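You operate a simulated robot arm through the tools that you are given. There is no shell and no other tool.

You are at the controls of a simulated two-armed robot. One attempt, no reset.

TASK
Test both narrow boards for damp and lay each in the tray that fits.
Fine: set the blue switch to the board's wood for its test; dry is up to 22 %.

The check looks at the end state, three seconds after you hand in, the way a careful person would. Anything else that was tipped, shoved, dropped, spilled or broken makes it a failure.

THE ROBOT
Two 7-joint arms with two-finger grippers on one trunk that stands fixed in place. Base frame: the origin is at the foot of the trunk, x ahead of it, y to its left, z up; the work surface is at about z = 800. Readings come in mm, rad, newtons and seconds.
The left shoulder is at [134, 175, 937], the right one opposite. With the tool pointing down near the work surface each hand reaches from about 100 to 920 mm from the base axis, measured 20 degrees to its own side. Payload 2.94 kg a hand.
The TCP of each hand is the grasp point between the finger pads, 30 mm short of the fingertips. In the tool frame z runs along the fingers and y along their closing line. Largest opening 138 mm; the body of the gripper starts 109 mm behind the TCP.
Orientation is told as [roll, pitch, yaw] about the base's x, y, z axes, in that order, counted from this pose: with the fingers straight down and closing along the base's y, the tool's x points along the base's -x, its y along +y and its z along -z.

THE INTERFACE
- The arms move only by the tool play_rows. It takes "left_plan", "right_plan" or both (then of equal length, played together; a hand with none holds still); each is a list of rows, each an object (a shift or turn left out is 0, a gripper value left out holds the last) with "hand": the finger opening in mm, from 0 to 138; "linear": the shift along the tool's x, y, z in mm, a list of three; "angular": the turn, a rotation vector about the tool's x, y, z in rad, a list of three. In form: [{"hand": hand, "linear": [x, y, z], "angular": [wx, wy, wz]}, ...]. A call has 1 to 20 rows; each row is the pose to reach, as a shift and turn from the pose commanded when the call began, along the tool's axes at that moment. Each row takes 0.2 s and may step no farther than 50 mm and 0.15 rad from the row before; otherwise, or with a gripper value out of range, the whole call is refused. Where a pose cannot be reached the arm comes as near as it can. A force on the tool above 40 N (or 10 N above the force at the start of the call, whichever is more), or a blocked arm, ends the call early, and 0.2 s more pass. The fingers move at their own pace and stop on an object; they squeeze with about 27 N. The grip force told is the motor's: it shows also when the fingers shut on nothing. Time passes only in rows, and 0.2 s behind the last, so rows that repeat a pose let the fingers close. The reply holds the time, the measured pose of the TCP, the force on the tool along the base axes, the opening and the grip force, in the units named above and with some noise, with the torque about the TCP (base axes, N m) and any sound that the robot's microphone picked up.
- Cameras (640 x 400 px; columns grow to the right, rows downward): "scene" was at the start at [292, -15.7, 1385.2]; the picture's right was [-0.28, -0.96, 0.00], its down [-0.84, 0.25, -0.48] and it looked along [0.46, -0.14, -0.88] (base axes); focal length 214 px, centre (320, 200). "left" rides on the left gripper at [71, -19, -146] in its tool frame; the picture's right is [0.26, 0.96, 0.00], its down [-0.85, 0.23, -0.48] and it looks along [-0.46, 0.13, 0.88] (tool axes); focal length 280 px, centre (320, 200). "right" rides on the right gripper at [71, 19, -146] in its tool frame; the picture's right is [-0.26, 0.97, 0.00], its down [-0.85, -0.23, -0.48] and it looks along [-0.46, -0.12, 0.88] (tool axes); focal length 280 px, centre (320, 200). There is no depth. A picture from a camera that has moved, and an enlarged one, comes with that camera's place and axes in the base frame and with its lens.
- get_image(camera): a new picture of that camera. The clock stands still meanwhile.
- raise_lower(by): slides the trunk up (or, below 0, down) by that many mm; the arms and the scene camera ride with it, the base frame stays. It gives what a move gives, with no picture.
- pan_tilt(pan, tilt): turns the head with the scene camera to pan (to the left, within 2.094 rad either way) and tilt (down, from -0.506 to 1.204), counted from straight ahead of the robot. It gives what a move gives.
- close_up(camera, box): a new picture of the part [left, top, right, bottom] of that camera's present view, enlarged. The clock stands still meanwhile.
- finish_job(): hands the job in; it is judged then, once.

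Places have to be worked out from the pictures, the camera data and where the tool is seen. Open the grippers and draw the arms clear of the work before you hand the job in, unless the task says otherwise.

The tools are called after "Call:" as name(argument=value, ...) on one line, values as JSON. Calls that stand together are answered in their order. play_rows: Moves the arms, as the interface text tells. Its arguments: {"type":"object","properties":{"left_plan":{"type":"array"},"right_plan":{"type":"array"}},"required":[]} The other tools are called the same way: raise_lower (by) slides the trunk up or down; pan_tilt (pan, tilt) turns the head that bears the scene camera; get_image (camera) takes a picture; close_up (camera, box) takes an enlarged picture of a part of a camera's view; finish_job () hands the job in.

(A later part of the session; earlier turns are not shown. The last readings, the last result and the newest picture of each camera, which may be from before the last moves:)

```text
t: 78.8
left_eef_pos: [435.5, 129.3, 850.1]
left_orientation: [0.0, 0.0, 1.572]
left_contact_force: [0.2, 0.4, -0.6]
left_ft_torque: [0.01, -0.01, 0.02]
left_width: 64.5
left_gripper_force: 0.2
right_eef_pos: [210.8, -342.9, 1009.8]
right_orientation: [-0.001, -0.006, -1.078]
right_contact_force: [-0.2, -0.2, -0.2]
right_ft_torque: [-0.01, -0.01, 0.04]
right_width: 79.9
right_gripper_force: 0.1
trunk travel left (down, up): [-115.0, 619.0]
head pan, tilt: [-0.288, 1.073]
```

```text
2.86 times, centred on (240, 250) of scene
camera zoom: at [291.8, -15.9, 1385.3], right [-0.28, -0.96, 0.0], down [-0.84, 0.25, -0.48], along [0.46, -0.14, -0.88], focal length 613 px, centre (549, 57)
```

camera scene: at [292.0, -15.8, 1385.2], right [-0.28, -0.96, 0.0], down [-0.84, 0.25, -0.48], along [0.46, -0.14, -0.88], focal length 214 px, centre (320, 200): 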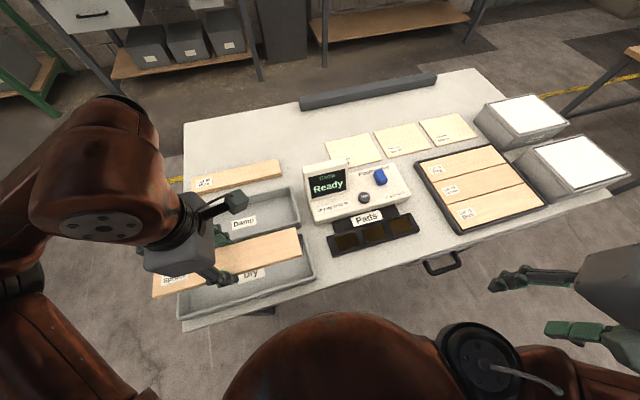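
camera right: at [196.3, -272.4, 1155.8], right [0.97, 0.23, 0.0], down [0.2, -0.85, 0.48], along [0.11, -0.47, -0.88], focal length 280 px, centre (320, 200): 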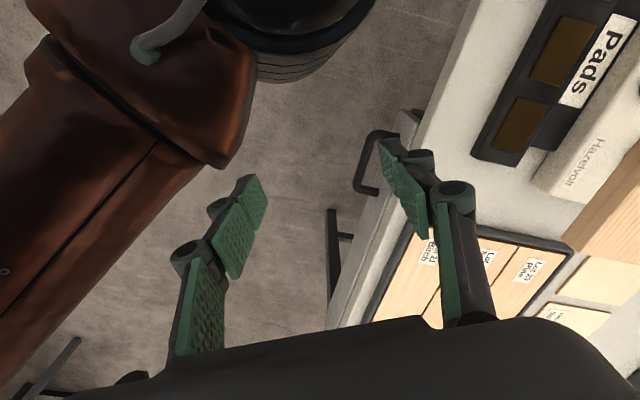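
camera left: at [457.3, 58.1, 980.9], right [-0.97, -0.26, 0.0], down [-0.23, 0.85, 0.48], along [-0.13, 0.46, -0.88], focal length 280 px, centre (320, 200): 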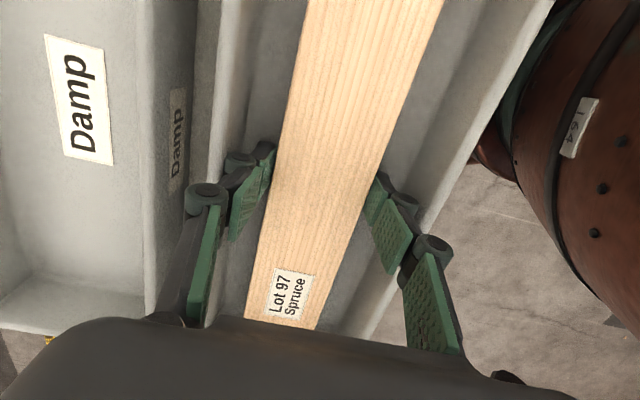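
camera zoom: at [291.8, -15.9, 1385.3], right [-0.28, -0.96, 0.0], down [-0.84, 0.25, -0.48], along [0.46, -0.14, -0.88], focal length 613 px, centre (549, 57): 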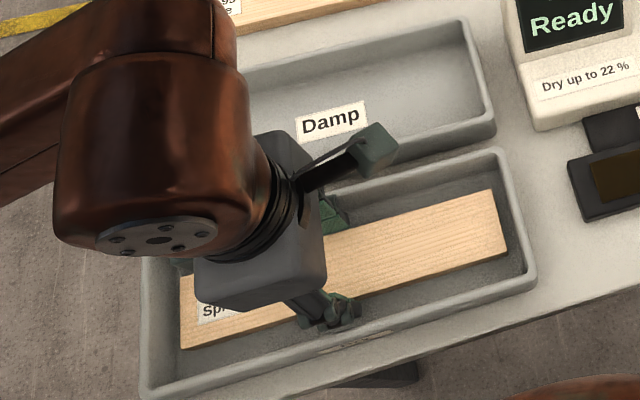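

The spruce lies flat in the Dry tray and the hand is free. Next the switch has to go to Pine, so I'll raise the left hand, close the fingers and move beside the slider on its -y side at about (594, -325), staying high.

Call:
play_rows(left_plan=[{"hand": 64.5, "linear": [0, 0, -30]}, {"hand": 64.5, "linear": [0, 0, -70]}, {"hand": 40, "linear": [0, 0, -110]}, {"hand": 0, "linear": [20, -7, -135]}, {"hand": 0, "linear": [50, -17, -145]}, {"hand": 0, "linear": [85, -30, -150]}, {"hand": 0, "linear": [122, -42, -150]}, {"hand": 0, "linear": [160, -56, -150]}, {"hand": 0, "linear": [198, -69, -150]}, {"hand": 0, "linear": [236, -82, -150]}, {"hand": 0, "linear": [274, -95, -150]}, {"hand": 0, "linear": [312, -109, -150]}, {"hand": 0, "linear": [350, -122, -150]}, {"hand": 0, "linear": [386, -135, -150]}, {"hand": 0, "linear": [418, -146, -150]}, {"hand": 0, "linear": [440, -154, -150]}, {"hand": 0, "linear": [454, -158, -150]}, {"hand": 0, "linear": [454, -158, -150]}])

Call:
get_image(camera="left")

Call:
get_image(camera="scene")

```text
t: 82.6
left_eef_pos: [577.9, -276.2, 998.7]
left_orientation: [0.0, 0.005, 1.572]
left_contact_force: [-0.3, 0.7, 0.4]
left_ft_torque: [-0.06, 0.02, 0.01]
left_width: 0.2
left_gripper_force: 27.3
left hand out of reach, approached as far as the arm can: row 15, 16, 17, 18
right_eef_pos: [211.8, -343.5, 1010.8]
right_orientation: [-0.001, -0.006, -1.076]
right_contact_force: [-0.3, 0.3, -0.2]
right_ft_torque: [-0.05, 0.0, 0.0]
right_width: 80.1
right_gripper_force: 0.0
trunk travel left (down, up): [-115.0, 619.0]
head pan, tilt: [-0.288, 1.073]
```

```text
taken
camera left: at [597.9, -348.6, 1145.8], right [-0.97, -0.26, 0.0], down [-0.23, 0.85, 0.47], along [-0.12, 0.46, -0.88], focal length 280 px, centre (320, 200)
```

left: 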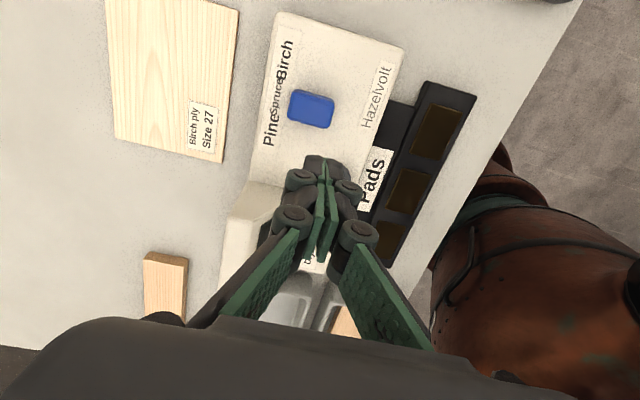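

```text
taken
camera scene: at [292.3, -15.7, 1385.2], right [-0.28, -0.96, 0.0], down [-0.84, 0.25, -0.48], along [0.46, -0.14, -0.88], focal length 214 px, centre (320, 200)
```

scene: 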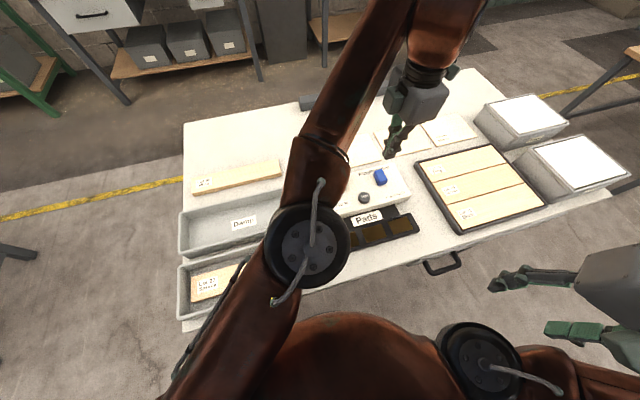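

The left arm can't reach beside the slider in this posture, so I'll use the right hand as before. The view does confirm the slider sat at Spruce during the test. I'll bring the left hand back to a safe position close in.

Call:
play_rows(left_plan=[{"hand": 20, "linear": [-14, 3, 0]}, {"hand": 60, "linear": [-38, 9, -3]}, {"hand": 80, "linear": [-70, 16, -6]}, {"hand": 80, "linear": [-105, 24, -10]}, {"hand": 80, "linear": [-140, 32, -14]}, {"hand": 80, "linear": [-176, 40, -18]}, {"hand": 80, "linear": [-212, 49, -20]}, {"hand": 80, "linear": [-248, 57, -20]}, {"hand": 80, "linear": [-284, 65, -20]}, {"hand": 80, "linear": [-320, 74, -20]}, {"hand": 80, "linear": [-354, 82, -20]}, {"hand": 80, "linear": [-386, 89, -20]}, {"hand": 80, "linear": [-410, 94, -20]}, {"hand": 80, "linear": [-426, 98, -20]}, {"hand": 80, "linear": [-426, 98, -20]}])

Call:
get_image(camera="scene")

```text
t: 85.8
left_eef_pos: [480.2, 147.0, 1020.9]
left_orientation: [0.0, 0.0, 1.569]
left_contact_force: [-0.2, -0.5, -0.1]
left_ft_torque: [-0.01, -0.01, 0.0]
left_width: 79.7
left_gripper_force: 0.1
right_eef_pos: [212.7, -343.6, 1011.0]
right_orientation: [-0.002, -0.006, -1.077]
right_contact_force: [-0.3, -0.1, 0.4]
right_ft_torque: [0.0, 0.0, 0.0]
right_width: 79.9
right_gripper_force: 0.0
trunk travel left (down, up): [-115.0, 619.0]
head pan, tilt: [-0.288, 1.073]
```

```text
taken
camera scene: at [291.9, -15.9, 1385.2], right [-0.28, -0.96, 0.0], down [-0.84, 0.25, -0.48], along [0.46, -0.14, -0.88], focal length 214 px, centre (320, 200)
```

scene: 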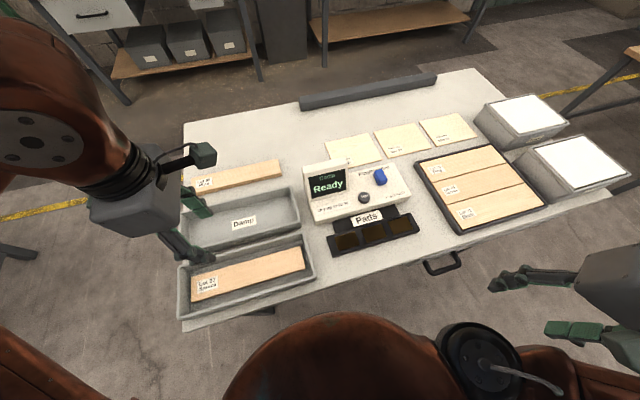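

The Dry tray holds the spruce neatly. Now the right hand: I'll unwind its yaw and bring it above the slider at (594, -292) with a 50 mm opening.

Call:
play_rows(right_plan=[{"hand": 70, "linear": [-6, 14, 0], "angular": [0, 0, -0.09]}, {"hand": 60, "linear": [-16, 40, 3], "angular": [0, 0, -0.19]}, {"hand": 50, "linear": [-28, 72, 8], "angular": [0, 0, -0.29]}, {"hand": 50, "linear": [-40, 104, 13], "angular": [0, 0, -0.39]}, {"hand": 50, "linear": [-52, 137, 18], "angular": [0, 0, -0.49]}, {"hand": 50, "linear": [-64, 170, 23], "angular": [0, 0, -0.59]}, {"hand": 50, "linear": [-76, 203, 28], "angular": [0, 0, -0.69]}, {"hand": 50, "linear": [-88, 236, 33], "angular": [0, 0, -0.79]}, {"hand": 50, "linear": [-100, 269, 38], "angular": [0, 0, -0.89]}, {"hand": 50, "linear": [-112, 302, 43], "angular": [0, 0, -0.98]}, {"hand": 50, "linear": [-124, 332, 48], "angular": [0, 0, -1.05]}, {"hand": 50, "linear": [-132, 352, 50], "angular": [0, 0, -1.077]}, {"hand": 50, "linear": [-135, 361, 50], "angular": [0, 0, -1.077]}, {"hand": 50, "linear": [-135, 361, 50], "angular": [0, 0, -1.077]}])

Call:
get_image(camera="right")

Call:
get_image(camera="scene")

```text
t: 88.8
left_eef_pos: [481.2, 147.3, 1021.3]
left_orientation: [-0.001, 0.002, 1.572]
left_contact_force: [0.1, 0.4, 0.3]
left_ft_torque: [-0.02, -0.02, 0.0]
left_width: 80.3
left_gripper_force: 0.0
right_eef_pos: [592.3, -292.3, 958.1]
right_orientation: [-0.008, 0.001, 0.003]
right_contact_force: [0.1, 0.6, -0.4]
right_ft_torque: [-0.02, 0.0, 0.03]
right_width: 49.9
right_gripper_force: 0.1
trunk travel left (down, up): [-115.0, 619.0]
head pan, tilt: [-0.288, 1.073]
```

```text
taken
camera right: at [522.2, -273.0, 1103.3], right [0.26, 0.97, -0.01], down [0.85, -0.23, 0.48], along [0.46, -0.13, -0.88], focal length 280 px, centre (320, 200)
```

right: 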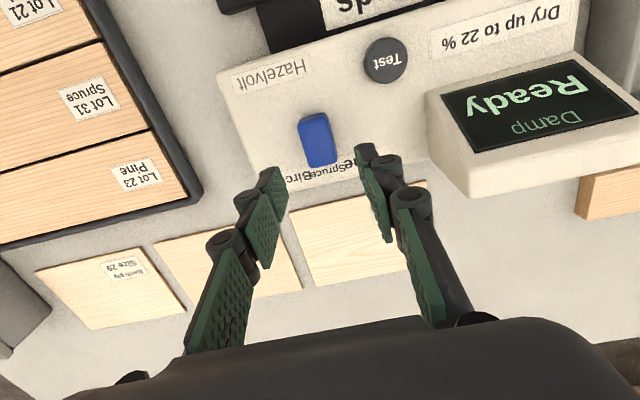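

```text
taken
camera scene: at [292.1, -15.9, 1385.3], right [-0.28, -0.96, 0.0], down [-0.84, 0.25, -0.48], along [0.46, -0.14, -0.88], focal length 214 px, centre (320, 200)
```

scene: 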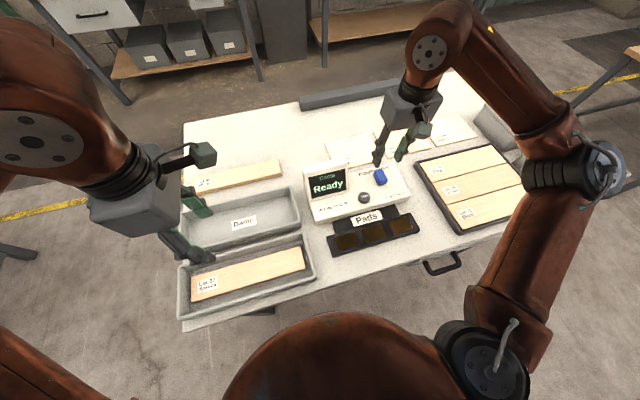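

The hand is directly over the slider at (592, -292). I'll descend to TCP z ≈ 875 with the fingers on either side, as before.

Call:
play_rows(right_plan=[{"hand": 50, "linear": [-2, -1, 20]}, {"hand": 50, "linear": [-2, -1, 42]}, {"hand": 50, "linear": [-2, -1, 62]}, {"hand": 50, "linear": [-2, -1, 76]}, {"hand": 50, "linear": [-2, -1, 82]}, {"hand": 50, "linear": [-2, -1, 82]}])

Call:
get_image(camera="right")

Call:
close_up(camera="scene", box=[300, 140, 420, 230])

```text
t: 90.2
left_eef_pos: [481.0, 146.0, 1021.3]
left_orientation: [0.0, -0.001, 1.57]
left_contact_force: [0.0, -0.3, 0.4]
left_ft_torque: [0.01, 0.0, 0.03]
left_width: 80.2
left_gripper_force: 0.1
right_eef_pos: [593.1, -294.5, 875.8]
right_orientation: [-0.008, 0.0, 0.0]
right_contact_force: [-0.1, 0.4, 0.4]
right_ft_torque: [-0.01, -0.03, 0.0]
right_width: 50.0
right_gripper_force: 0.1
trunk travel left (down, up): [-115.0, 619.0]
head pan, tilt: [-0.288, 1.073]
```

```text
taken
camera right: at [523.6, -274.5, 1021.0], right [0.26, 0.97, -0.01], down [0.85, -0.23, 0.48], along [0.46, -0.13, -0.88], focal length 280 px, centre (320, 200)
```

right: 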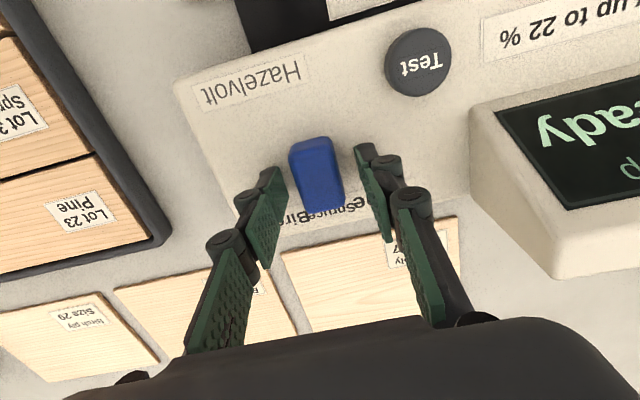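

```text
4.44 times, centred on (360, 185) of scene
camera zoom: at [292.0, -15.8, 1385.3], right [-0.28, -0.96, 0.0], down [-0.84, 0.25, -0.48], along [0.46, -0.14, -0.88], focal length 953 px, centre (142, 267)
```

zoom: 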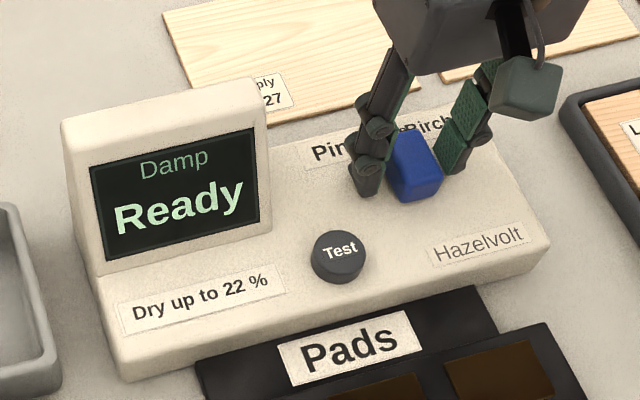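

The slider is centred between the fingers. I'll narrow to 33 mm without squeezing and push it in +y toward Pine with the trailing finger.

Call:
play_rows(right_plan=[{"hand": 33}, {"hand": 33}, {"hand": 33, "linear": [0, 8, 0]}, {"hand": 33, "linear": [0, 17, 0]}, {"hand": 33, "linear": [0, 26, 0]}, {"hand": 33, "linear": [0, 34, 0]}, {"hand": 33, "linear": [0, 38, 0]}, {"hand": 33, "linear": [0, 38, 0]}])

Call:
get_image(camera="right")

Call:
close_up(camera="scene", box=[300, 140, 420, 230])

```text
t: 92.0
left_eef_pos: [481.4, 146.3, 1020.7]
left_orientation: [-0.002, 0.002, 1.572]
left_contact_force: [0.1, 0.1, -0.7]
left_ft_torque: [0.0, -0.02, 0.0]
left_width: 80.3
left_gripper_force: 0.0
right_eef_pos: [592.7, -256.0, 874.8]
right_orientation: [-0.007, 0.0, 0.0]
right_contact_force: [-0.4, -2.8, -0.1]
right_ft_torque: [-0.08, 0.03, -0.06]
right_width: 35.0
right_gripper_force: 1.4
trunk travel left (down, up): [-115.0, 619.0]
head pan, tilt: [-0.288, 1.073]
```

```text
taken
camera right: at [522.4, -236.5, 1020.8], right [0.26, 0.97, -0.01], down [0.85, -0.23, 0.48], along [0.46, -0.13, -0.88], focal length 280 px, centre (320, 200)
```

right: 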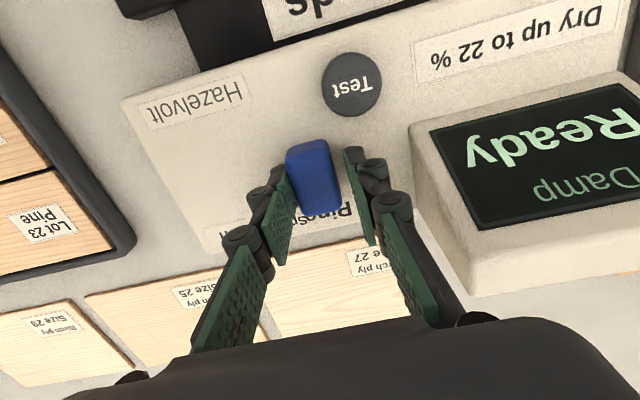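

```text
4.44 times, centred on (360, 185) of scene
camera zoom: at [292.2, -16.3, 1385.2], right [-0.28, -0.96, 0.0], down [-0.84, 0.25, -0.48], along [0.46, -0.14, -0.88], focal length 953 px, centre (142, 267)
```

zoom: 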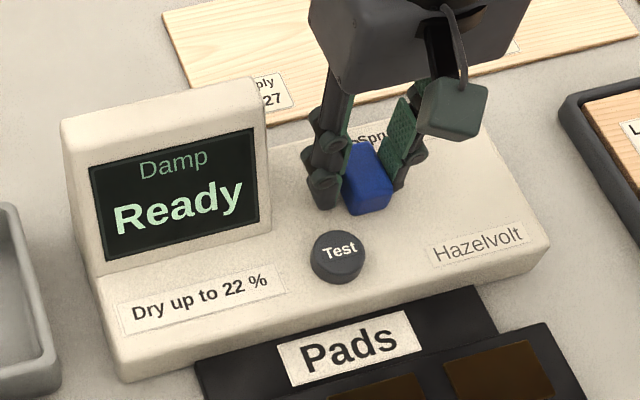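

The slider is nearly at Pine, about 2 mm short by my estimate, with only about 3 N resistance. I'll push those last 2 mm.

Call:
play_rows(right_plan=[{"hand": 33, "linear": [0, 1, 0]}, {"hand": 33, "linear": [0, 2.5, 0]}, {"hand": 33, "linear": [0, 2.5, 0]}])

```text
t: 92.8
left_eef_pos: [480.7, 146.2, 1021.8]
left_orientation: [0.001, 0.0, 1.571]
left_contact_force: [-0.3, 0.6, 0.3]
left_ft_torque: [0.0, 0.03, 0.03]
left_width: 80.1
left_gripper_force: 0.0
right_eef_pos: [592.0, -254.6, 875.8]
right_orientation: [-0.007, 0.0, 0.0]
right_contact_force: [-2.3, -5.1, -1.3]
right_ft_torque: [-0.17, 0.04, -0.01]
right_width: 37.0
right_gripper_force: 2.9
trunk travel left (down, up): [-115.0, 619.0]
head pan, tilt: [-0.288, 1.073]
```

The resistance rose and the fingers were spread slightly, so the slider is at its end stop, which is Pine. I'll back off, open and lift clear, then check.

Call:
play_rows(right_plan=[{"hand": 44, "linear": [0, -3, 0]}, {"hand": 44, "linear": [0, -3, 0]}, {"hand": 44, "linear": [0, -3, -20]}, {"hand": 44, "linear": [0, -3, -55]}, {"hand": 50, "linear": [0, -3, -90]}, {"hand": 60, "linear": [20, -20, -110]}, {"hand": 70, "linear": [50, -40, -120]}, {"hand": 70, "linear": [85, -60, -125]}, {"hand": 70, "linear": [120, -80, -130]}, {"hand": 70, "linear": [155, -95, -135]}, {"hand": 70, "linear": [190, -105, -135]}, {"hand": 70, "linear": [190, -105, -135]}])

Call:
close_up(camera="scene", box=[300, 140, 420, 230])

Call:
get_image(camera="scene")

Call:
get_image(camera="right")

```text
t: 95.4
left_eef_pos: [481.6, 147.1, 1020.4]
left_orientation: [0.001, 0.0, 1.572]
left_contact_force: [0.3, 0.2, 0.2]
left_ft_torque: [0.06, 0.05, -0.02]
left_width: 79.8
left_gripper_force: 0.0
right_eef_pos: [409.8, -351.2, 1004.4]
right_orientation: [-0.005, 0.002, 0.002]
right_contact_force: [1.8, -0.5, -0.2]
right_ft_torque: [0.01, 0.05, 0.02]
right_width: 69.6
right_gripper_force: 0.0
right hand out of reach, approached as far as the arm can: row 11, 12
trunk travel left (down, up): [-115.0, 619.0]
head pan, tilt: [-0.288, 1.073]
```

```text
4.44 times, centred on (360, 185) of scene
camera zoom: at [292.8, -16.3, 1385.1], right [-0.28, -0.96, 0.0], down [-0.84, 0.25, -0.48], along [0.46, -0.13, -0.88], focal length 953 px, centre (142, 267)
```

zoom: 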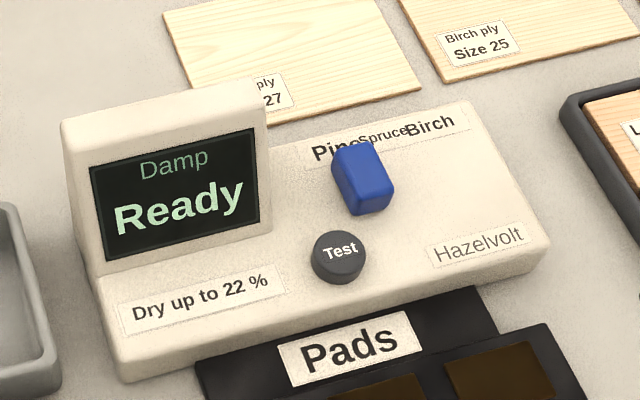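

```text
taken
camera scene: at [292.8, -16.3, 1385.1], right [-0.28, -0.96, 0.0], down [-0.84, 0.25, -0.48], along [0.46, -0.13, -0.88], focal length 214 px, centre (320, 200)
```

scene: 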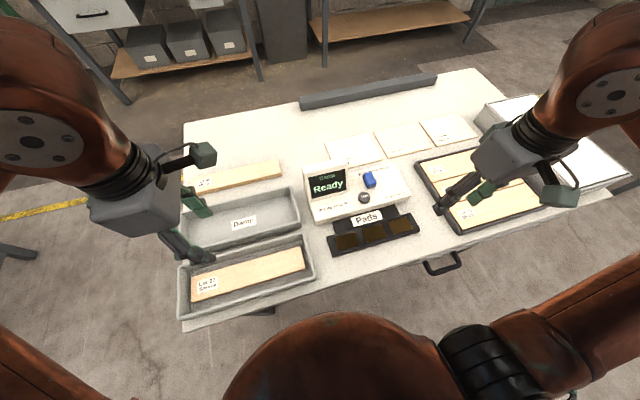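

```text
taken
camera right: at [340.6, -331.8, 1150.1], right [0.26, 0.97, 0.0], down [0.85, -0.23, 0.48], along [0.46, -0.13, -0.88], focal length 280 px, centre (320, 200)
```

right: 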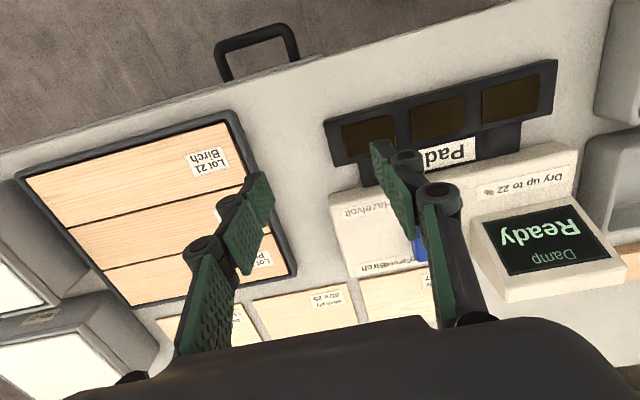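

The slider top is at about (596, -259), matching the Pine label, and the meter hasn't moved. I'll tuck the right arm back in as a counterweight before reaching for the pine board.

Call:
play_rows(right_plan=[{"hand": 80, "linear": [15, 0, 0], "angular": [0, 0, 0.105]}, {"hand": 80, "linear": [35, 0, 0], "angular": [0, 0, 0.21]}, {"hand": 80, "linear": [55, 0, 0], "angular": [0, 0, 0.315]}, {"hand": 80, "linear": [75, 0, 0], "angular": [0, 0, 0.42]}, {"hand": 80, "linear": [95, 0, 0], "angular": [0, 0, 0.525]}, {"hand": 80, "linear": [115, 0, 0], "angular": [0, 0, 0.63]}, {"hand": 80, "linear": [135, 0, 0], "angular": [0, 0, 0.735]}, {"hand": 80, "linear": [155, 0, 0], "angular": [0, 0, 0.84]}, {"hand": 80, "linear": [175, 0, 0], "angular": [0, 0, 0.945]}, {"hand": 80, "linear": [190, 0, 0], "angular": [0, 0, 1.05]}, {"hand": 80, "linear": [190, 0, 0], "angular": [0, 0, 1.05]}])

Call:
get_image(camera="scene")

```text
t: 97.4
left_eef_pos: [481.2, 146.1, 1022.0]
left_orientation: [0.001, 0.001, 1.57]
left_contact_force: [0.7, -0.4, 0.6]
left_ft_torque: [0.01, -0.01, -0.01]
left_width: 80.0
left_gripper_force: 0.2
right_eef_pos: [253.4, -301.2, 985.2]
right_orientation: [0.007, -0.016, -0.911]
right_contact_force: [11.9, 2.5, -2.1]
right_ft_torque: [0.01, 0.23, 0.2]
right_width: 77.3
right_gripper_force: 0.0
right hand out of reach, approached as far as the arm can: row 1, 2, 3, 4, 5, 6, 7, 8, 9
trunk travel left (down, up): [-115.0, 619.0]
head pan, tilt: [-0.288, 1.073]
stopped in row 9 (right hand): the force on the tool passed its limit at 64 N (the readings are from after the stop); the commanded pose is now the measured one
```

```text
taken
camera scene: at [292.0, -16.0, 1385.2], right [-0.28, -0.96, 0.0], down [-0.84, 0.25, -0.48], along [0.46, -0.14, -0.88], focal length 214 px, centre (320, 200)
```

scene: 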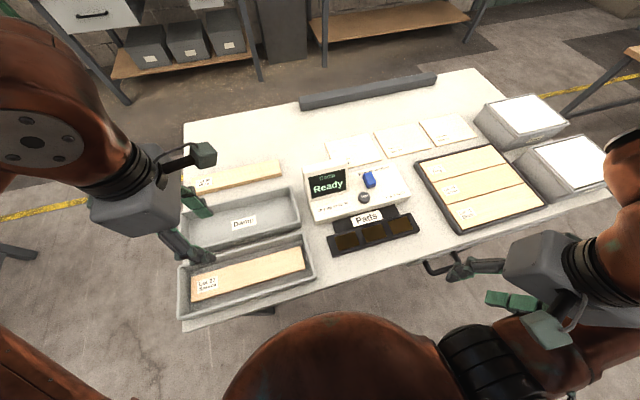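

The right hand bumped part of the robot itself while tucking in; nothing on the table is near it. I'll ease it forward and up away from that contact.

Call:
play_rows(right_plan=[{"linear": [-6, 8, -5]}, {"linear": [-14, 18, -12]}, {"linear": [-22, 28, -20]}, {"linear": [-30, 38, -30]}])

Call:
get_image(camera="right")

Call:
get_image(camera="scene")

```text
t: 98.4
left_eef_pos: [481.4, 146.9, 1022.6]
left_orientation: [-0.001, 0.0, 1.572]
left_contact_force: [0.0, -0.8, 0.6]
left_ft_torque: [0.02, -0.05, -0.02]
left_width: 80.2
left_gripper_force: 0.0
right_eef_pos: [294.2, -295.9, 1006.8]
right_orientation: [0.003, -0.015, -0.91]
right_contact_force: [0.0, -0.3, 0.1]
right_ft_torque: [-0.04, 0.02, 0.01]
right_width: 80.1
right_gripper_force: 0.1
right hand out of reach, approached as far as the arm can: row 4
trunk travel left (down, up): [-115.0, 619.0]
head pan, tilt: [-0.288, 1.073]
```

```text
taken
camera right: at [265.1, -228.6, 1152.7], right [0.92, 0.39, 0.01], down [0.33, -0.81, 0.49], along [0.19, -0.45, -0.87], focal length 280 px, centre (320, 200)
```

right: 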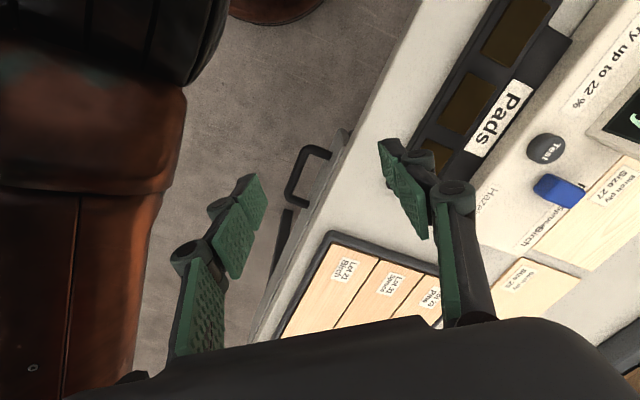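

```text
taken
camera scene: at [291.6, -16.0, 1385.4], right [-0.28, -0.96, 0.0], down [-0.84, 0.25, -0.48], along [0.46, -0.14, -0.88], focal length 214 px, centre (320, 200)
```

scene: 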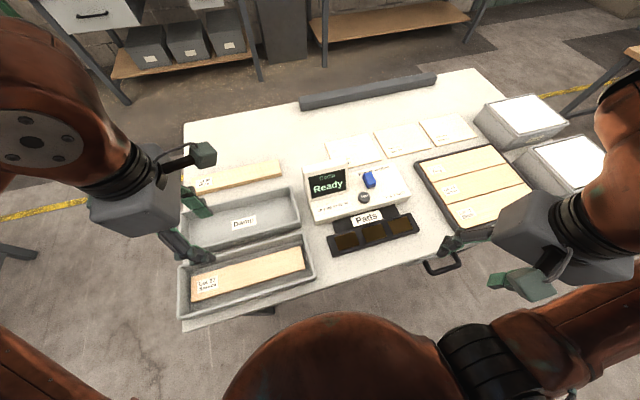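

The right hand is free, with no force. It needs to be further right so it doesn't crowd the left hand at the pads, so I'll move it to about (290, -410, 1060).

Call:
play_rows(right_plan=[{"linear": [-10, -8, -8], "angular": [0, 0, -0.05]}, {"linear": [-24, -20, -16], "angular": [0, 0, -0.12]}, {"linear": [-40, -33, -26], "angular": [0, 0, -0.2]}, {"linear": [-56, -46, -36], "angular": [0, 0, -0.28]}, {"linear": [-70, -58, -45], "angular": [0, 0, -0.35]}, {"linear": [-82, -68, -51], "angular": [0, 0, -0.4]}, {"linear": [-88, -73, -53], "angular": [0, 0, -0.41]}, {"linear": [-88, -73, -53], "angular": [0, 0, -0.41]}])

Call:
get_image(camera="scene")

```text
t: 100.2
left_eef_pos: [481.4, 147.2, 1021.5]
left_orientation: [0.0, -0.001, 1.57]
left_contact_force: [0.4, 0.1, -0.2]
left_ft_torque: [0.01, -0.02, 0.01]
left_width: 79.9
left_gripper_force: 0.0
right_eef_pos: [329.6, -304.7, 1011.0]
right_orientation: [-0.005, -0.016, -0.499]
right_contact_force: [0.1, -0.1, 0.5]
right_ft_torque: [0.05, -0.04, 0.01]
right_width: 79.7
right_gripper_force: 0.1
right hand out of reach, approached as far as the arm can: row 1, 2, 3, 4, 5, 6, 7, 8
trunk travel left (down, up): [-115.0, 619.0]
head pan, tilt: [-0.288, 1.073]
```

```text
taken
camera scene: at [291.8, -16.0, 1385.3], right [-0.28, -0.96, 0.0], down [-0.84, 0.25, -0.48], along [0.46, -0.14, -0.88], focal length 214 px, centre (320, 200)
```

scene: 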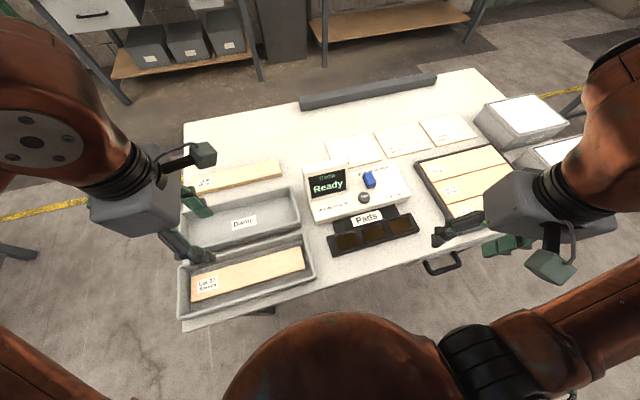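

The right arm's current elbow posture limits how far it can fold. Parking it further out and to the right at about (410, -450, 1060) is enough for reaching the nearer pine board, and it stays clear of the pads.

Call:
play_rows(right_plan=[{"linear": [-12, -8, -4], "angular": [0, 0, 0.02]}, {"linear": [-30, -19, -10], "angular": [0, 0, 0.05]}, {"linear": [-52, -33, -18], "angular": [0, 0, 0.08]}, {"linear": [-76, -48, -26], "angular": [0, 0, 0.11]}, {"linear": [-100, -64, -35], "angular": [0, 0, 0.14]}, {"linear": [-122, -78, -43], "angular": [0, 0, 0.17]}, {"linear": [-140, -89, -49], "angular": [0, 0, 0.2]}, {"linear": [-140, -89, -49], "angular": [0, 0, 0.2]}])

Call:
get_image(camera="scene")

```text
t: 102.0
left_eef_pos: [481.0, 146.9, 1020.9]
left_orientation: [-0.001, 0.0, 1.571]
left_contact_force: [0.5, -0.6, -1.2]
left_ft_torque: [-0.01, -0.02, -0.04]
left_width: 80.1
left_gripper_force: 0.0
right_eef_pos: [463.8, -397.7, 1006.4]
right_orientation: [0.0, -0.016, -0.702]
right_contact_force: [-0.1, -0.1, 0.0]
right_ft_torque: [0.01, 0.01, -0.01]
right_width: 80.1
right_gripper_force: 0.0
right hand out of reach, approached as far as the arm can: row 1, 2, 3, 4, 5, 6, 7, 8
trunk travel left (down, up): [-115.0, 619.0]
head pan, tilt: [-0.288, 1.073]
```

```text
taken
camera scene: at [292.0, -15.9, 1385.3], right [-0.28, -0.96, 0.0], down [-0.84, 0.25, -0.48], along [0.46, -0.14, -0.88], focal length 214 px, centre (320, 200)
```

scene: 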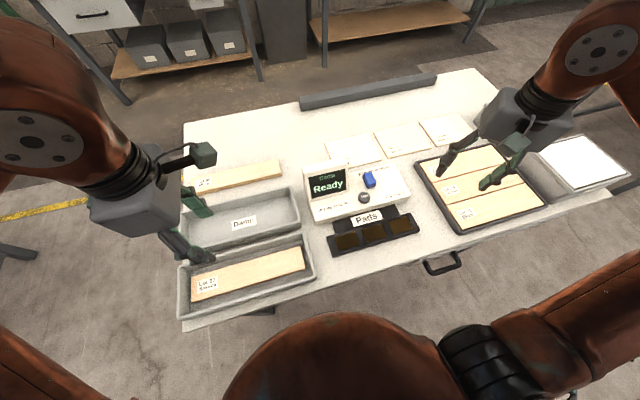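

The right hand ended at (464, -398, 1006). I'll try to draw it back a little more for extra margin.

Call:
play_rows(right_plan=[{"linear": [4, -12, -6]}, {"linear": [9, -28, -14]}, {"linear": [14, -45, -24]}, {"linear": [18, -60, -32]}, {"linear": [22, -73, -40]}, {"linear": [22, -73, -40]}])

Call:
get_image(camera="scene")

```text
t: 103.4
left_eef_pos: [483.1, 145.6, 1021.0]
left_orientation: [0.0, -0.001, 1.57]
left_contact_force: [-0.2, -0.5, -0.1]
left_ft_torque: [0.03, 0.03, 0.02]
left_width: 80.0
left_gripper_force: 0.1
right_eef_pos: [452.9, -389.6, 1002.7]
right_orientation: [-0.001, -0.017, -0.699]
right_contact_force: [-0.5, 0.5, -0.4]
right_ft_torque: [0.01, 0.03, -0.04]
right_width: 80.1
right_gripper_force: 0.2
right hand out of reach, approached as far as the arm can: row 1, 2, 3, 4, 5, 6
trunk travel left (down, up): [-115.0, 619.0]
head pan, tilt: [-0.288, 1.073]
```

```text
taken
camera scene: at [292.4, -16.5, 1385.1], right [-0.28, -0.96, 0.0], down [-0.84, 0.25, -0.48], along [0.46, -0.14, -0.88], focal length 214 px, centre (320, 200)
```

scene: 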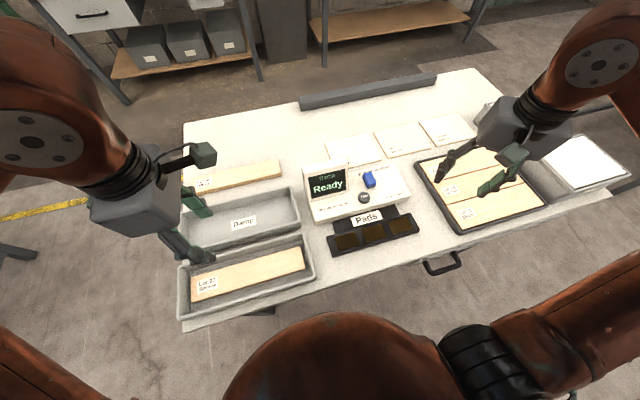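

The right arm is sliding along a joint limit in this orientation. I'll try turning it back to yaw 0 while moving outward, where it reached better earlier.

Call:
play_rows(right_plan=[{"linear": [-6, -4, -5], "angular": [0, 0, -0.1]}, {"linear": [-14, -10, -14], "angular": [0, 0, -0.2]}, {"linear": [-24, -20, -24], "angular": [0, 0, -0.3]}, {"linear": [-32, -30, -34], "angular": [0, 0, -0.4]}, {"linear": [-38, -40, -44], "angular": [0, 0, -0.5]}, {"linear": [-40, -48, -52], "angular": [0, 0, -0.6]}, {"linear": [-40, -48, -56], "angular": [0, 0, -0.7]}, {"linear": [-40, -48, -56], "angular": [0, 0, -0.7]}])

Call:
get_image(camera="scene")

```text
t: 105.2
left_eef_pos: [482.5, 147.5, 1021.2]
left_orientation: [-0.002, -0.002, 1.571]
left_contact_force: [1.2, -0.1, -0.1]
left_ft_torque: [0.01, 0.03, 0.03]
left_width: 79.6
left_gripper_force: 0.2
right_eef_pos: [495.1, -422.0, 1023.0]
right_orientation: [-0.009, -0.012, 0.001]
right_contact_force: [-0.4, 0.6, -1.4]
right_ft_torque: [0.0, -0.01, 0.03]
right_width: 79.8
right_gripper_force: 0.0
right hand out of reach, approached as far as the arm can: row 1, 2, 3, 4, 5, 6, 7, 8
trunk travel left (down, up): [-115.0, 619.0]
head pan, tilt: [-0.288, 1.073]
```

```text
taken
camera scene: at [292.1, -16.2, 1385.2], right [-0.28, -0.96, 0.0], down [-0.84, 0.25, -0.48], along [0.46, -0.14, -0.88], focal length 214 px, centre (320, 200)
```

scene: 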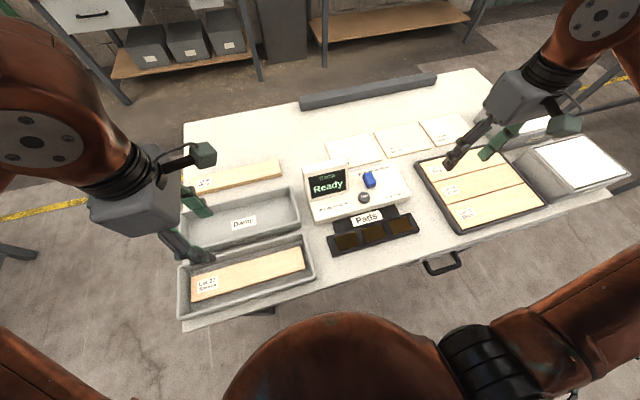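

At yaw 0 it's at (495, -422, 1023). For parking the hand needn't be vertical, and tilting the fingers forward helped it fold earlier, so I'll try that while pulling back.

Call:
play_rows(right_plan=[{"linear": [8, -2, -5], "angular": [0.01, -0.06, 0]}, {"linear": [20, -5, -12], "angular": [0.03, -0.12, 0]}, {"linear": [34, -8, -20], "angular": [0.05, -0.18, 0]}, {"linear": [48, -11, -28], "angular": [-0.0, -0.24, 0]}, {"linear": [62, -14, -34], "angular": [-0.03, -0.3, 0]}, {"linear": [76, -17, -38], "angular": [-0.06, -0.36, 0]}, {"linear": [90, -20, -40], "angular": [-0.1, -0.42, 0]}, {"linear": [90, -20, -40], "angular": [-0.12, -0.42, 0]}])

Call:
get_image(camera="scene")

```text
t: 107.0
left_eef_pos: [481.5, 147.8, 1021.2]
left_orientation: [0.0, 0.0, 1.57]
left_contact_force: [-0.2, -0.1, 0.1]
left_ft_torque: [0.01, -0.01, 0.01]
left_width: 79.8
left_gripper_force: 0.1
right_eef_pos: [404.4, -440.2, 1062.0]
right_orientation: [0.117, -0.433, -0.023]
right_contact_force: [-0.1, -0.1, 0.4]
right_ft_torque: [0.02, 0.01, 0.0]
right_width: 80.1
right_gripper_force: 0.0
right hand out of reach, approached as far as the arm can: row 2, 3, 4, 5
trunk travel left (down, up): [-115.0, 619.0]
head pan, tilt: [-0.288, 1.073]
```

```text
taken
camera scene: at [291.8, -15.9, 1385.3], right [-0.28, -0.96, 0.0], down [-0.84, 0.25, -0.48], along [0.46, -0.14, -0.88], focal length 214 px, centre (320, 200)
```

scene: 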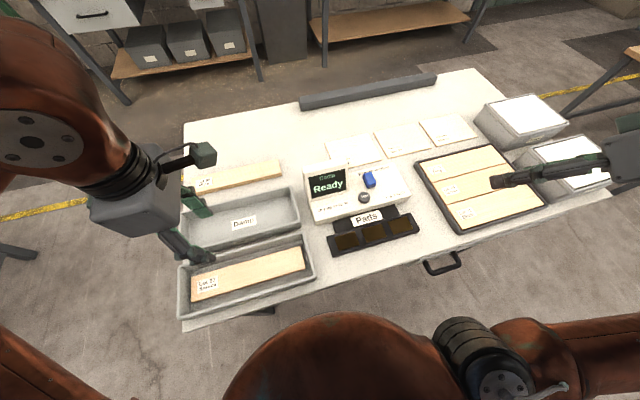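

That worked: (404, -440, 1062). I'll repeat the same fold-back as before to get it well tucked.

Call:
play_rows(right_plan=[{"linear": [12, 6, -5], "angular": [0.015, 0.06, 0]}, {"linear": [25, 12, -12], "angular": [0.03, 0.12, 0]}, {"linear": [40, 18, -18], "angular": [0.05, 0.18, 0]}, {"linear": [55, 24, -25], "angular": [0.07, 0.25, 0]}, {"linear": [70, 30, -32], "angular": [0.09, 0.32, 0]}, {"linear": [82, 36, -38], "angular": [0.11, 0.38, 0]}, {"linear": [91, 40, -41], "angular": [0.122, 0.419, 0]}, {"linear": [91, 40, -41], "angular": [0.122, 0.419, 0]}])

Call:
get_image(camera="scene")

```text
t: 108.8
left_eef_pos: [480.7, 148.2, 1021.0]
left_orientation: [-0.002, 0.003, 1.57]
left_contact_force: [0.2, 0.1, 0.3]
left_ft_torque: [-0.02, 0.01, -0.01]
left_width: 80.1
left_gripper_force: 0.0
right_eef_pos: [302.7, -402.3, 1065.3]
right_orientation: [-0.011, -0.011, -0.001]
right_contact_force: [-0.2, 0.0, -0.9]
right_ft_torque: [0.0, 0.01, -0.02]
right_width: 80.0
right_gripper_force: 0.1
trunk travel left (down, up): [-115.0, 619.0]
head pan, tilt: [-0.288, 1.073]
```

```text
taken
camera scene: at [292.0, -16.0, 1385.2], right [-0.28, -0.96, 0.0], down [-0.84, 0.25, -0.48], along [0.46, -0.14, -0.88], focal length 214 px, centre (320, 200)
```

scene: 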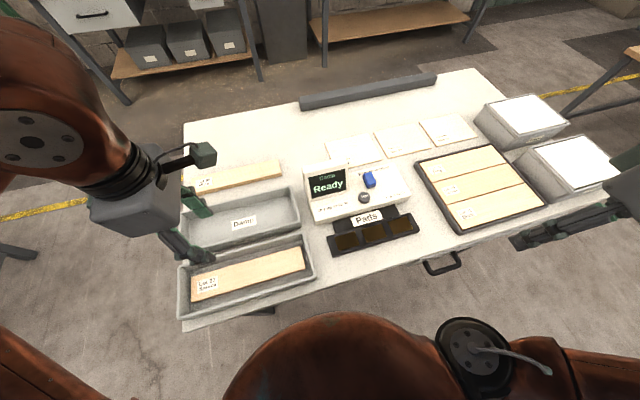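

The right arm is well tucked at (303, -402, 1065). Now the left hand goes out slowly to above the pine board, about (750, 128, 930).

Call:
play_rows(left_plan=[{"hand": 80, "linear": [1, -10, 3]}, {"hand": 80, "linear": [3, -28, 9]}, {"hand": 80, "linear": [5, -52, 17]}, {"hand": 80, "linear": [7, -78, 26]}, {"hand": 80, "linear": [9, -104, 35]}, {"hand": 80, "linear": [11, -130, 44]}, {"hand": 80, "linear": [13, -156, 53]}, {"hand": 80, "linear": [15, -182, 62]}, {"hand": 80, "linear": [17, -208, 71]}, {"hand": 80, "linear": [18, -232, 80]}, {"hand": 80, "linear": [19, -252, 87]}, {"hand": 80, "linear": [19, -265, 91]}, {"hand": 80, "linear": [19, -269, 91]}, {"hand": 80, "linear": [19, -269, 91]}])

Call:
get_image(camera="left")

Call:
get_image(camera="scene")

```text
t: 111.8
left_eef_pos: [751.0, 125.9, 929.9]
left_orientation: [0.0, 0.001, 1.571]
left_contact_force: [-0.3, 0.0, 0.3]
left_ft_torque: [-0.01, -0.02, -0.02]
left_width: 80.0
left_gripper_force: 0.1
right_eef_pos: [303.7, -403.6, 1065.4]
right_orientation: [-0.011, -0.013, 0.001]
right_contact_force: [-0.8, -0.4, -0.2]
right_ft_torque: [-0.02, -0.01, 0.03]
right_width: 80.1
right_gripper_force: 0.0
trunk travel left (down, up): [-115.0, 619.0]
head pan, tilt: [-0.288, 1.073]
```

```text
taken
camera left: at [770.2, 54.8, 1076.4], right [-0.97, -0.26, 0.0], down [-0.23, 0.85, 0.48], along [-0.12, 0.46, -0.88], focal length 280 px, centre (320, 200)
```

left: 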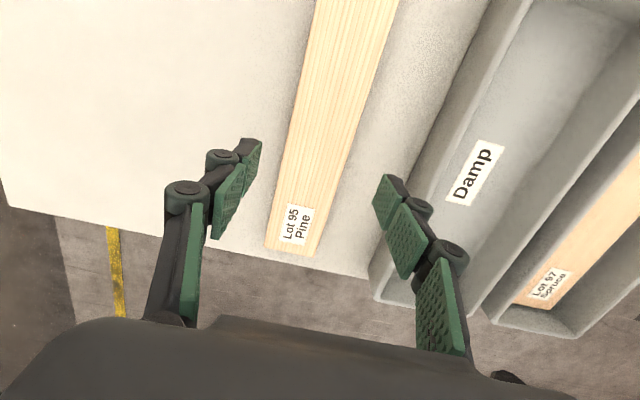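

```text
taken
camera scene: at [292.0, -16.0, 1385.2], right [-0.28, -0.96, 0.0], down [-0.84, 0.25, -0.48], along [0.46, -0.14, -0.88], focal length 214 px, centre (320, 200)
```

scene: 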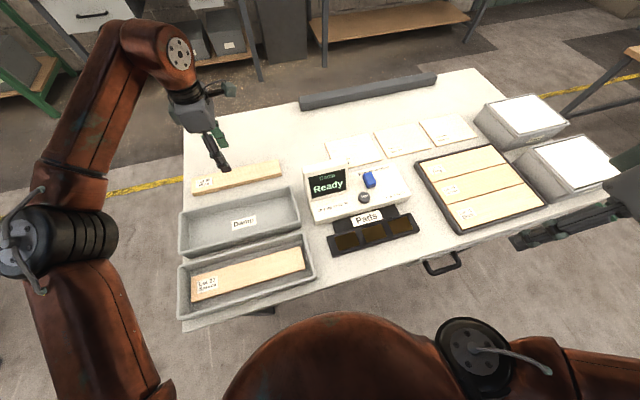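

It's steady and centred: the pine spans x ≈ 720–781 and the TCP is at 751. I'll descend to TCP z ≈ 836 and grip it.

Call:
play_rows(left_plan=[{"hand": 80, "linear": [-1, 0, 15]}, {"hand": 80, "linear": [-2, 0, 35]}, {"hand": 80, "linear": [-2, 0, 55]}, {"hand": 80, "linear": [-2, 0, 72]}, {"hand": 80, "linear": [-2, 0, 84]}, {"hand": 80, "linear": [-2, 0, 91]}, {"hand": 80, "linear": [-2, 0, 94]}, {"hand": 50, "linear": [-2, 0, 94]}, {"hand": 50, "linear": [-2, 0, 94]}, {"hand": 50, "linear": [-2, 0, 94]}, {"hand": 50, "linear": [-2, 0, 94]}])

Call:
get_image(camera="left")

```text
t: 114.2
left_eef_pos: [750.1, 129.2, 835.9]
left_orientation: [0.001, 0.0, 1.57]
left_contact_force: [0.0, -0.2, -0.8]
left_ft_torque: [0.0, 0.01, 0.04]
left_width: 59.3
left_gripper_force: 27.3
right_eef_pos: [303.4, -402.4, 1066.4]
right_orientation: [-0.011, -0.014, 0.0]
right_contact_force: [0.6, 0.5, -0.4]
right_ft_torque: [0.01, -0.01, -0.03]
right_width: 79.8
right_gripper_force: 0.1
trunk travel left (down, up): [-115.0, 619.0]
head pan, tilt: [-0.288, 1.073]
```

```text
taken
camera left: at [770.1, 58.4, 983.0], right [-0.97, -0.26, 0.0], down [-0.23, 0.85, 0.48], along [-0.13, 0.46, -0.88], focal length 280 px, centre (320, 200)
```

left: 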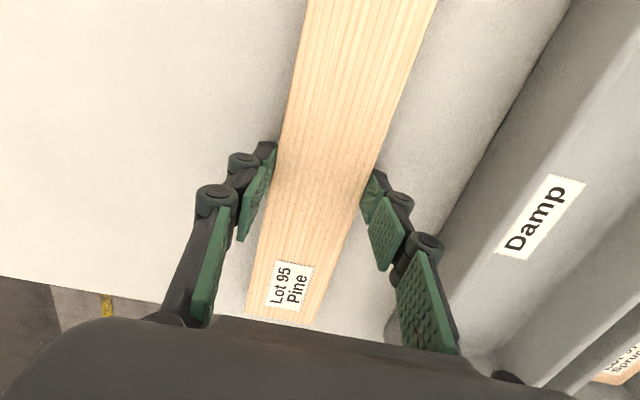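

The pine is gripped at 59.3 mm. I'll lift it slowly and bring it back and up to a carrying height.

Call:
play_rows(left_plan=[{"hand": 50, "linear": [0, 0, -5]}, {"hand": 50, "linear": [0, 0, -14]}, {"hand": 50, "linear": [0, 0, -28]}, {"hand": 50, "linear": [0, 0, -46]}, {"hand": 50, "linear": [0, 2, -66]}, {"hand": 50, "linear": [0, 8, -86]}, {"hand": 50, "linear": [0, 16, -106]}, {"hand": 50, "linear": [0, 26, -126]}, {"hand": 50, "linear": [0, 36, -144]}, {"hand": 50, "linear": [0, 46, -160]}, {"hand": 50, "linear": [0, 53, -168]}, {"hand": 50, "linear": [0, 55, -170]}, {"hand": 50, "linear": [0, 55, -170]}])

Call:
get_image(camera="scene")

Call:
get_image(camera="left")

```text
t: 117.0
left_eef_pos: [696.2, 129.6, 1006.0]
left_orientation: [0.0, 0.001, 1.572]
left_contact_force: [0.4, -0.1, -2.4]
left_ft_torque: [0.0, 0.0, 0.0]
left_width: 59.4
left_gripper_force: 27.5
right_eef_pos: [302.4, -403.0, 1065.8]
right_orientation: [-0.012, -0.013, -0.001]
right_contact_force: [0.0, 0.1, 0.6]
right_ft_torque: [0.01, -0.03, 0.03]
right_width: 80.3
right_gripper_force: 0.1
trunk travel left (down, up): [-115.0, 619.0]
head pan, tilt: [-0.288, 1.073]
```

```text
taken
camera scene: at [292.2, -15.9, 1385.2], right [-0.28, -0.96, 0.0], down [-0.84, 0.25, -0.48], along [0.46, -0.14, -0.88], focal length 214 px, centre (320, 200)
```

scene: 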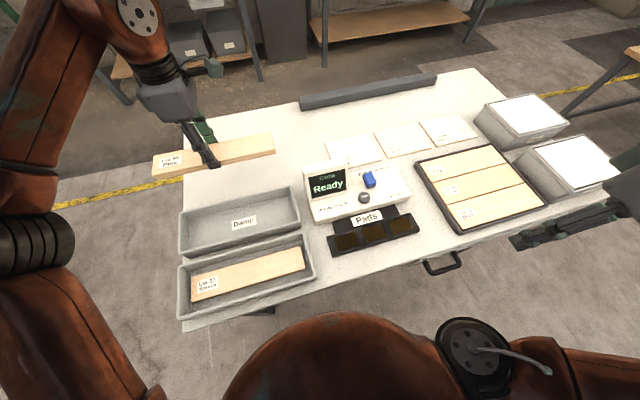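

```text
taken
camera left: at [715.5, 57.9, 1153.0], right [-0.97, -0.26, 0.0], down [-0.23, 0.85, 0.48], along [-0.12, 0.46, -0.88], focal length 280 px, centre (320, 200)
```

left: 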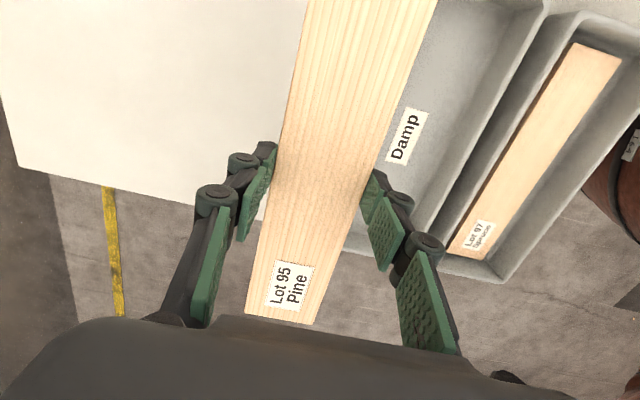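

The pine is level and steady at (696, 130, 1006), and the spruce is fine in the Dry tray. I'll follow the same path as before to above the pads.

Call:
play_rows(left_plan=[{"hand": 50, "linear": [12, 9, 0]}, {"hand": 50, "linear": [32, 23, 0]}, {"hand": 50, "linear": [58, 42, 0]}, {"hand": 50, "linear": [86, 62, 0]}, {"hand": 50, "linear": [115, 83, 0]}, {"hand": 50, "linear": [144, 104, 0]}, {"hand": 50, "linear": [173, 125, 0]}, {"hand": 50, "linear": [202, 146, 0]}, {"hand": 50, "linear": [231, 167, 0]}, {"hand": 50, "linear": [260, 188, 0]}, {"hand": 50, "linear": [288, 209, 0]}, {"hand": 50, "linear": [313, 227, 0]}, {"hand": 50, "linear": [333, 241, 0]}, {"hand": 50, "linear": [345, 249, 0]}, {"hand": 50, "linear": [347.5, 250, 0]}, {"hand": 50, "linear": [347.5, 250, 0]}])

Call:
get_image(camera="left")

Call:
get_image(camera="scene")

```text
t: 120.4
left_eef_pos: [446.4, -217.5, 1007.5]
left_orientation: [0.0, 0.0, 1.571]
left_contact_force: [-0.6, 0.5, -2.1]
left_ft_torque: [0.0, -0.02, 0.02]
left_width: 59.5
left_gripper_force: 27.0
right_eef_pos: [302.1, -404.1, 1065.5]
right_orientation: [-0.011, -0.014, 0.0]
right_contact_force: [-0.2, -0.1, -0.4]
right_ft_torque: [0.0, 0.01, 0.02]
right_width: 80.3
right_gripper_force: 0.0
trunk travel left (down, up): [-115.0, 619.0]
head pan, tilt: [-0.288, 1.073]
```

```text
taken
camera left: at [466.2, -289.5, 1154.0], right [-0.97, -0.26, 0.0], down [-0.23, 0.85, 0.48], along [-0.13, 0.46, -0.88], focal length 280 px, centre (320, 200)
```

left: 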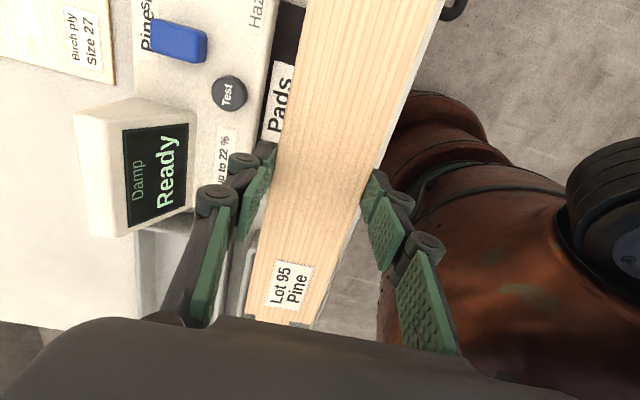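

```text
taken
camera scene: at [292.2, -16.6, 1385.2], right [-0.28, -0.96, 0.0], down [-0.84, 0.25, -0.48], along [0.46, -0.13, -0.88], focal length 214 px, centre (320, 200)
```

scene: 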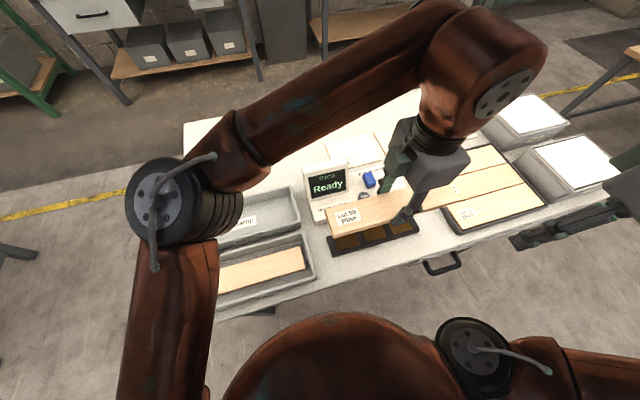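

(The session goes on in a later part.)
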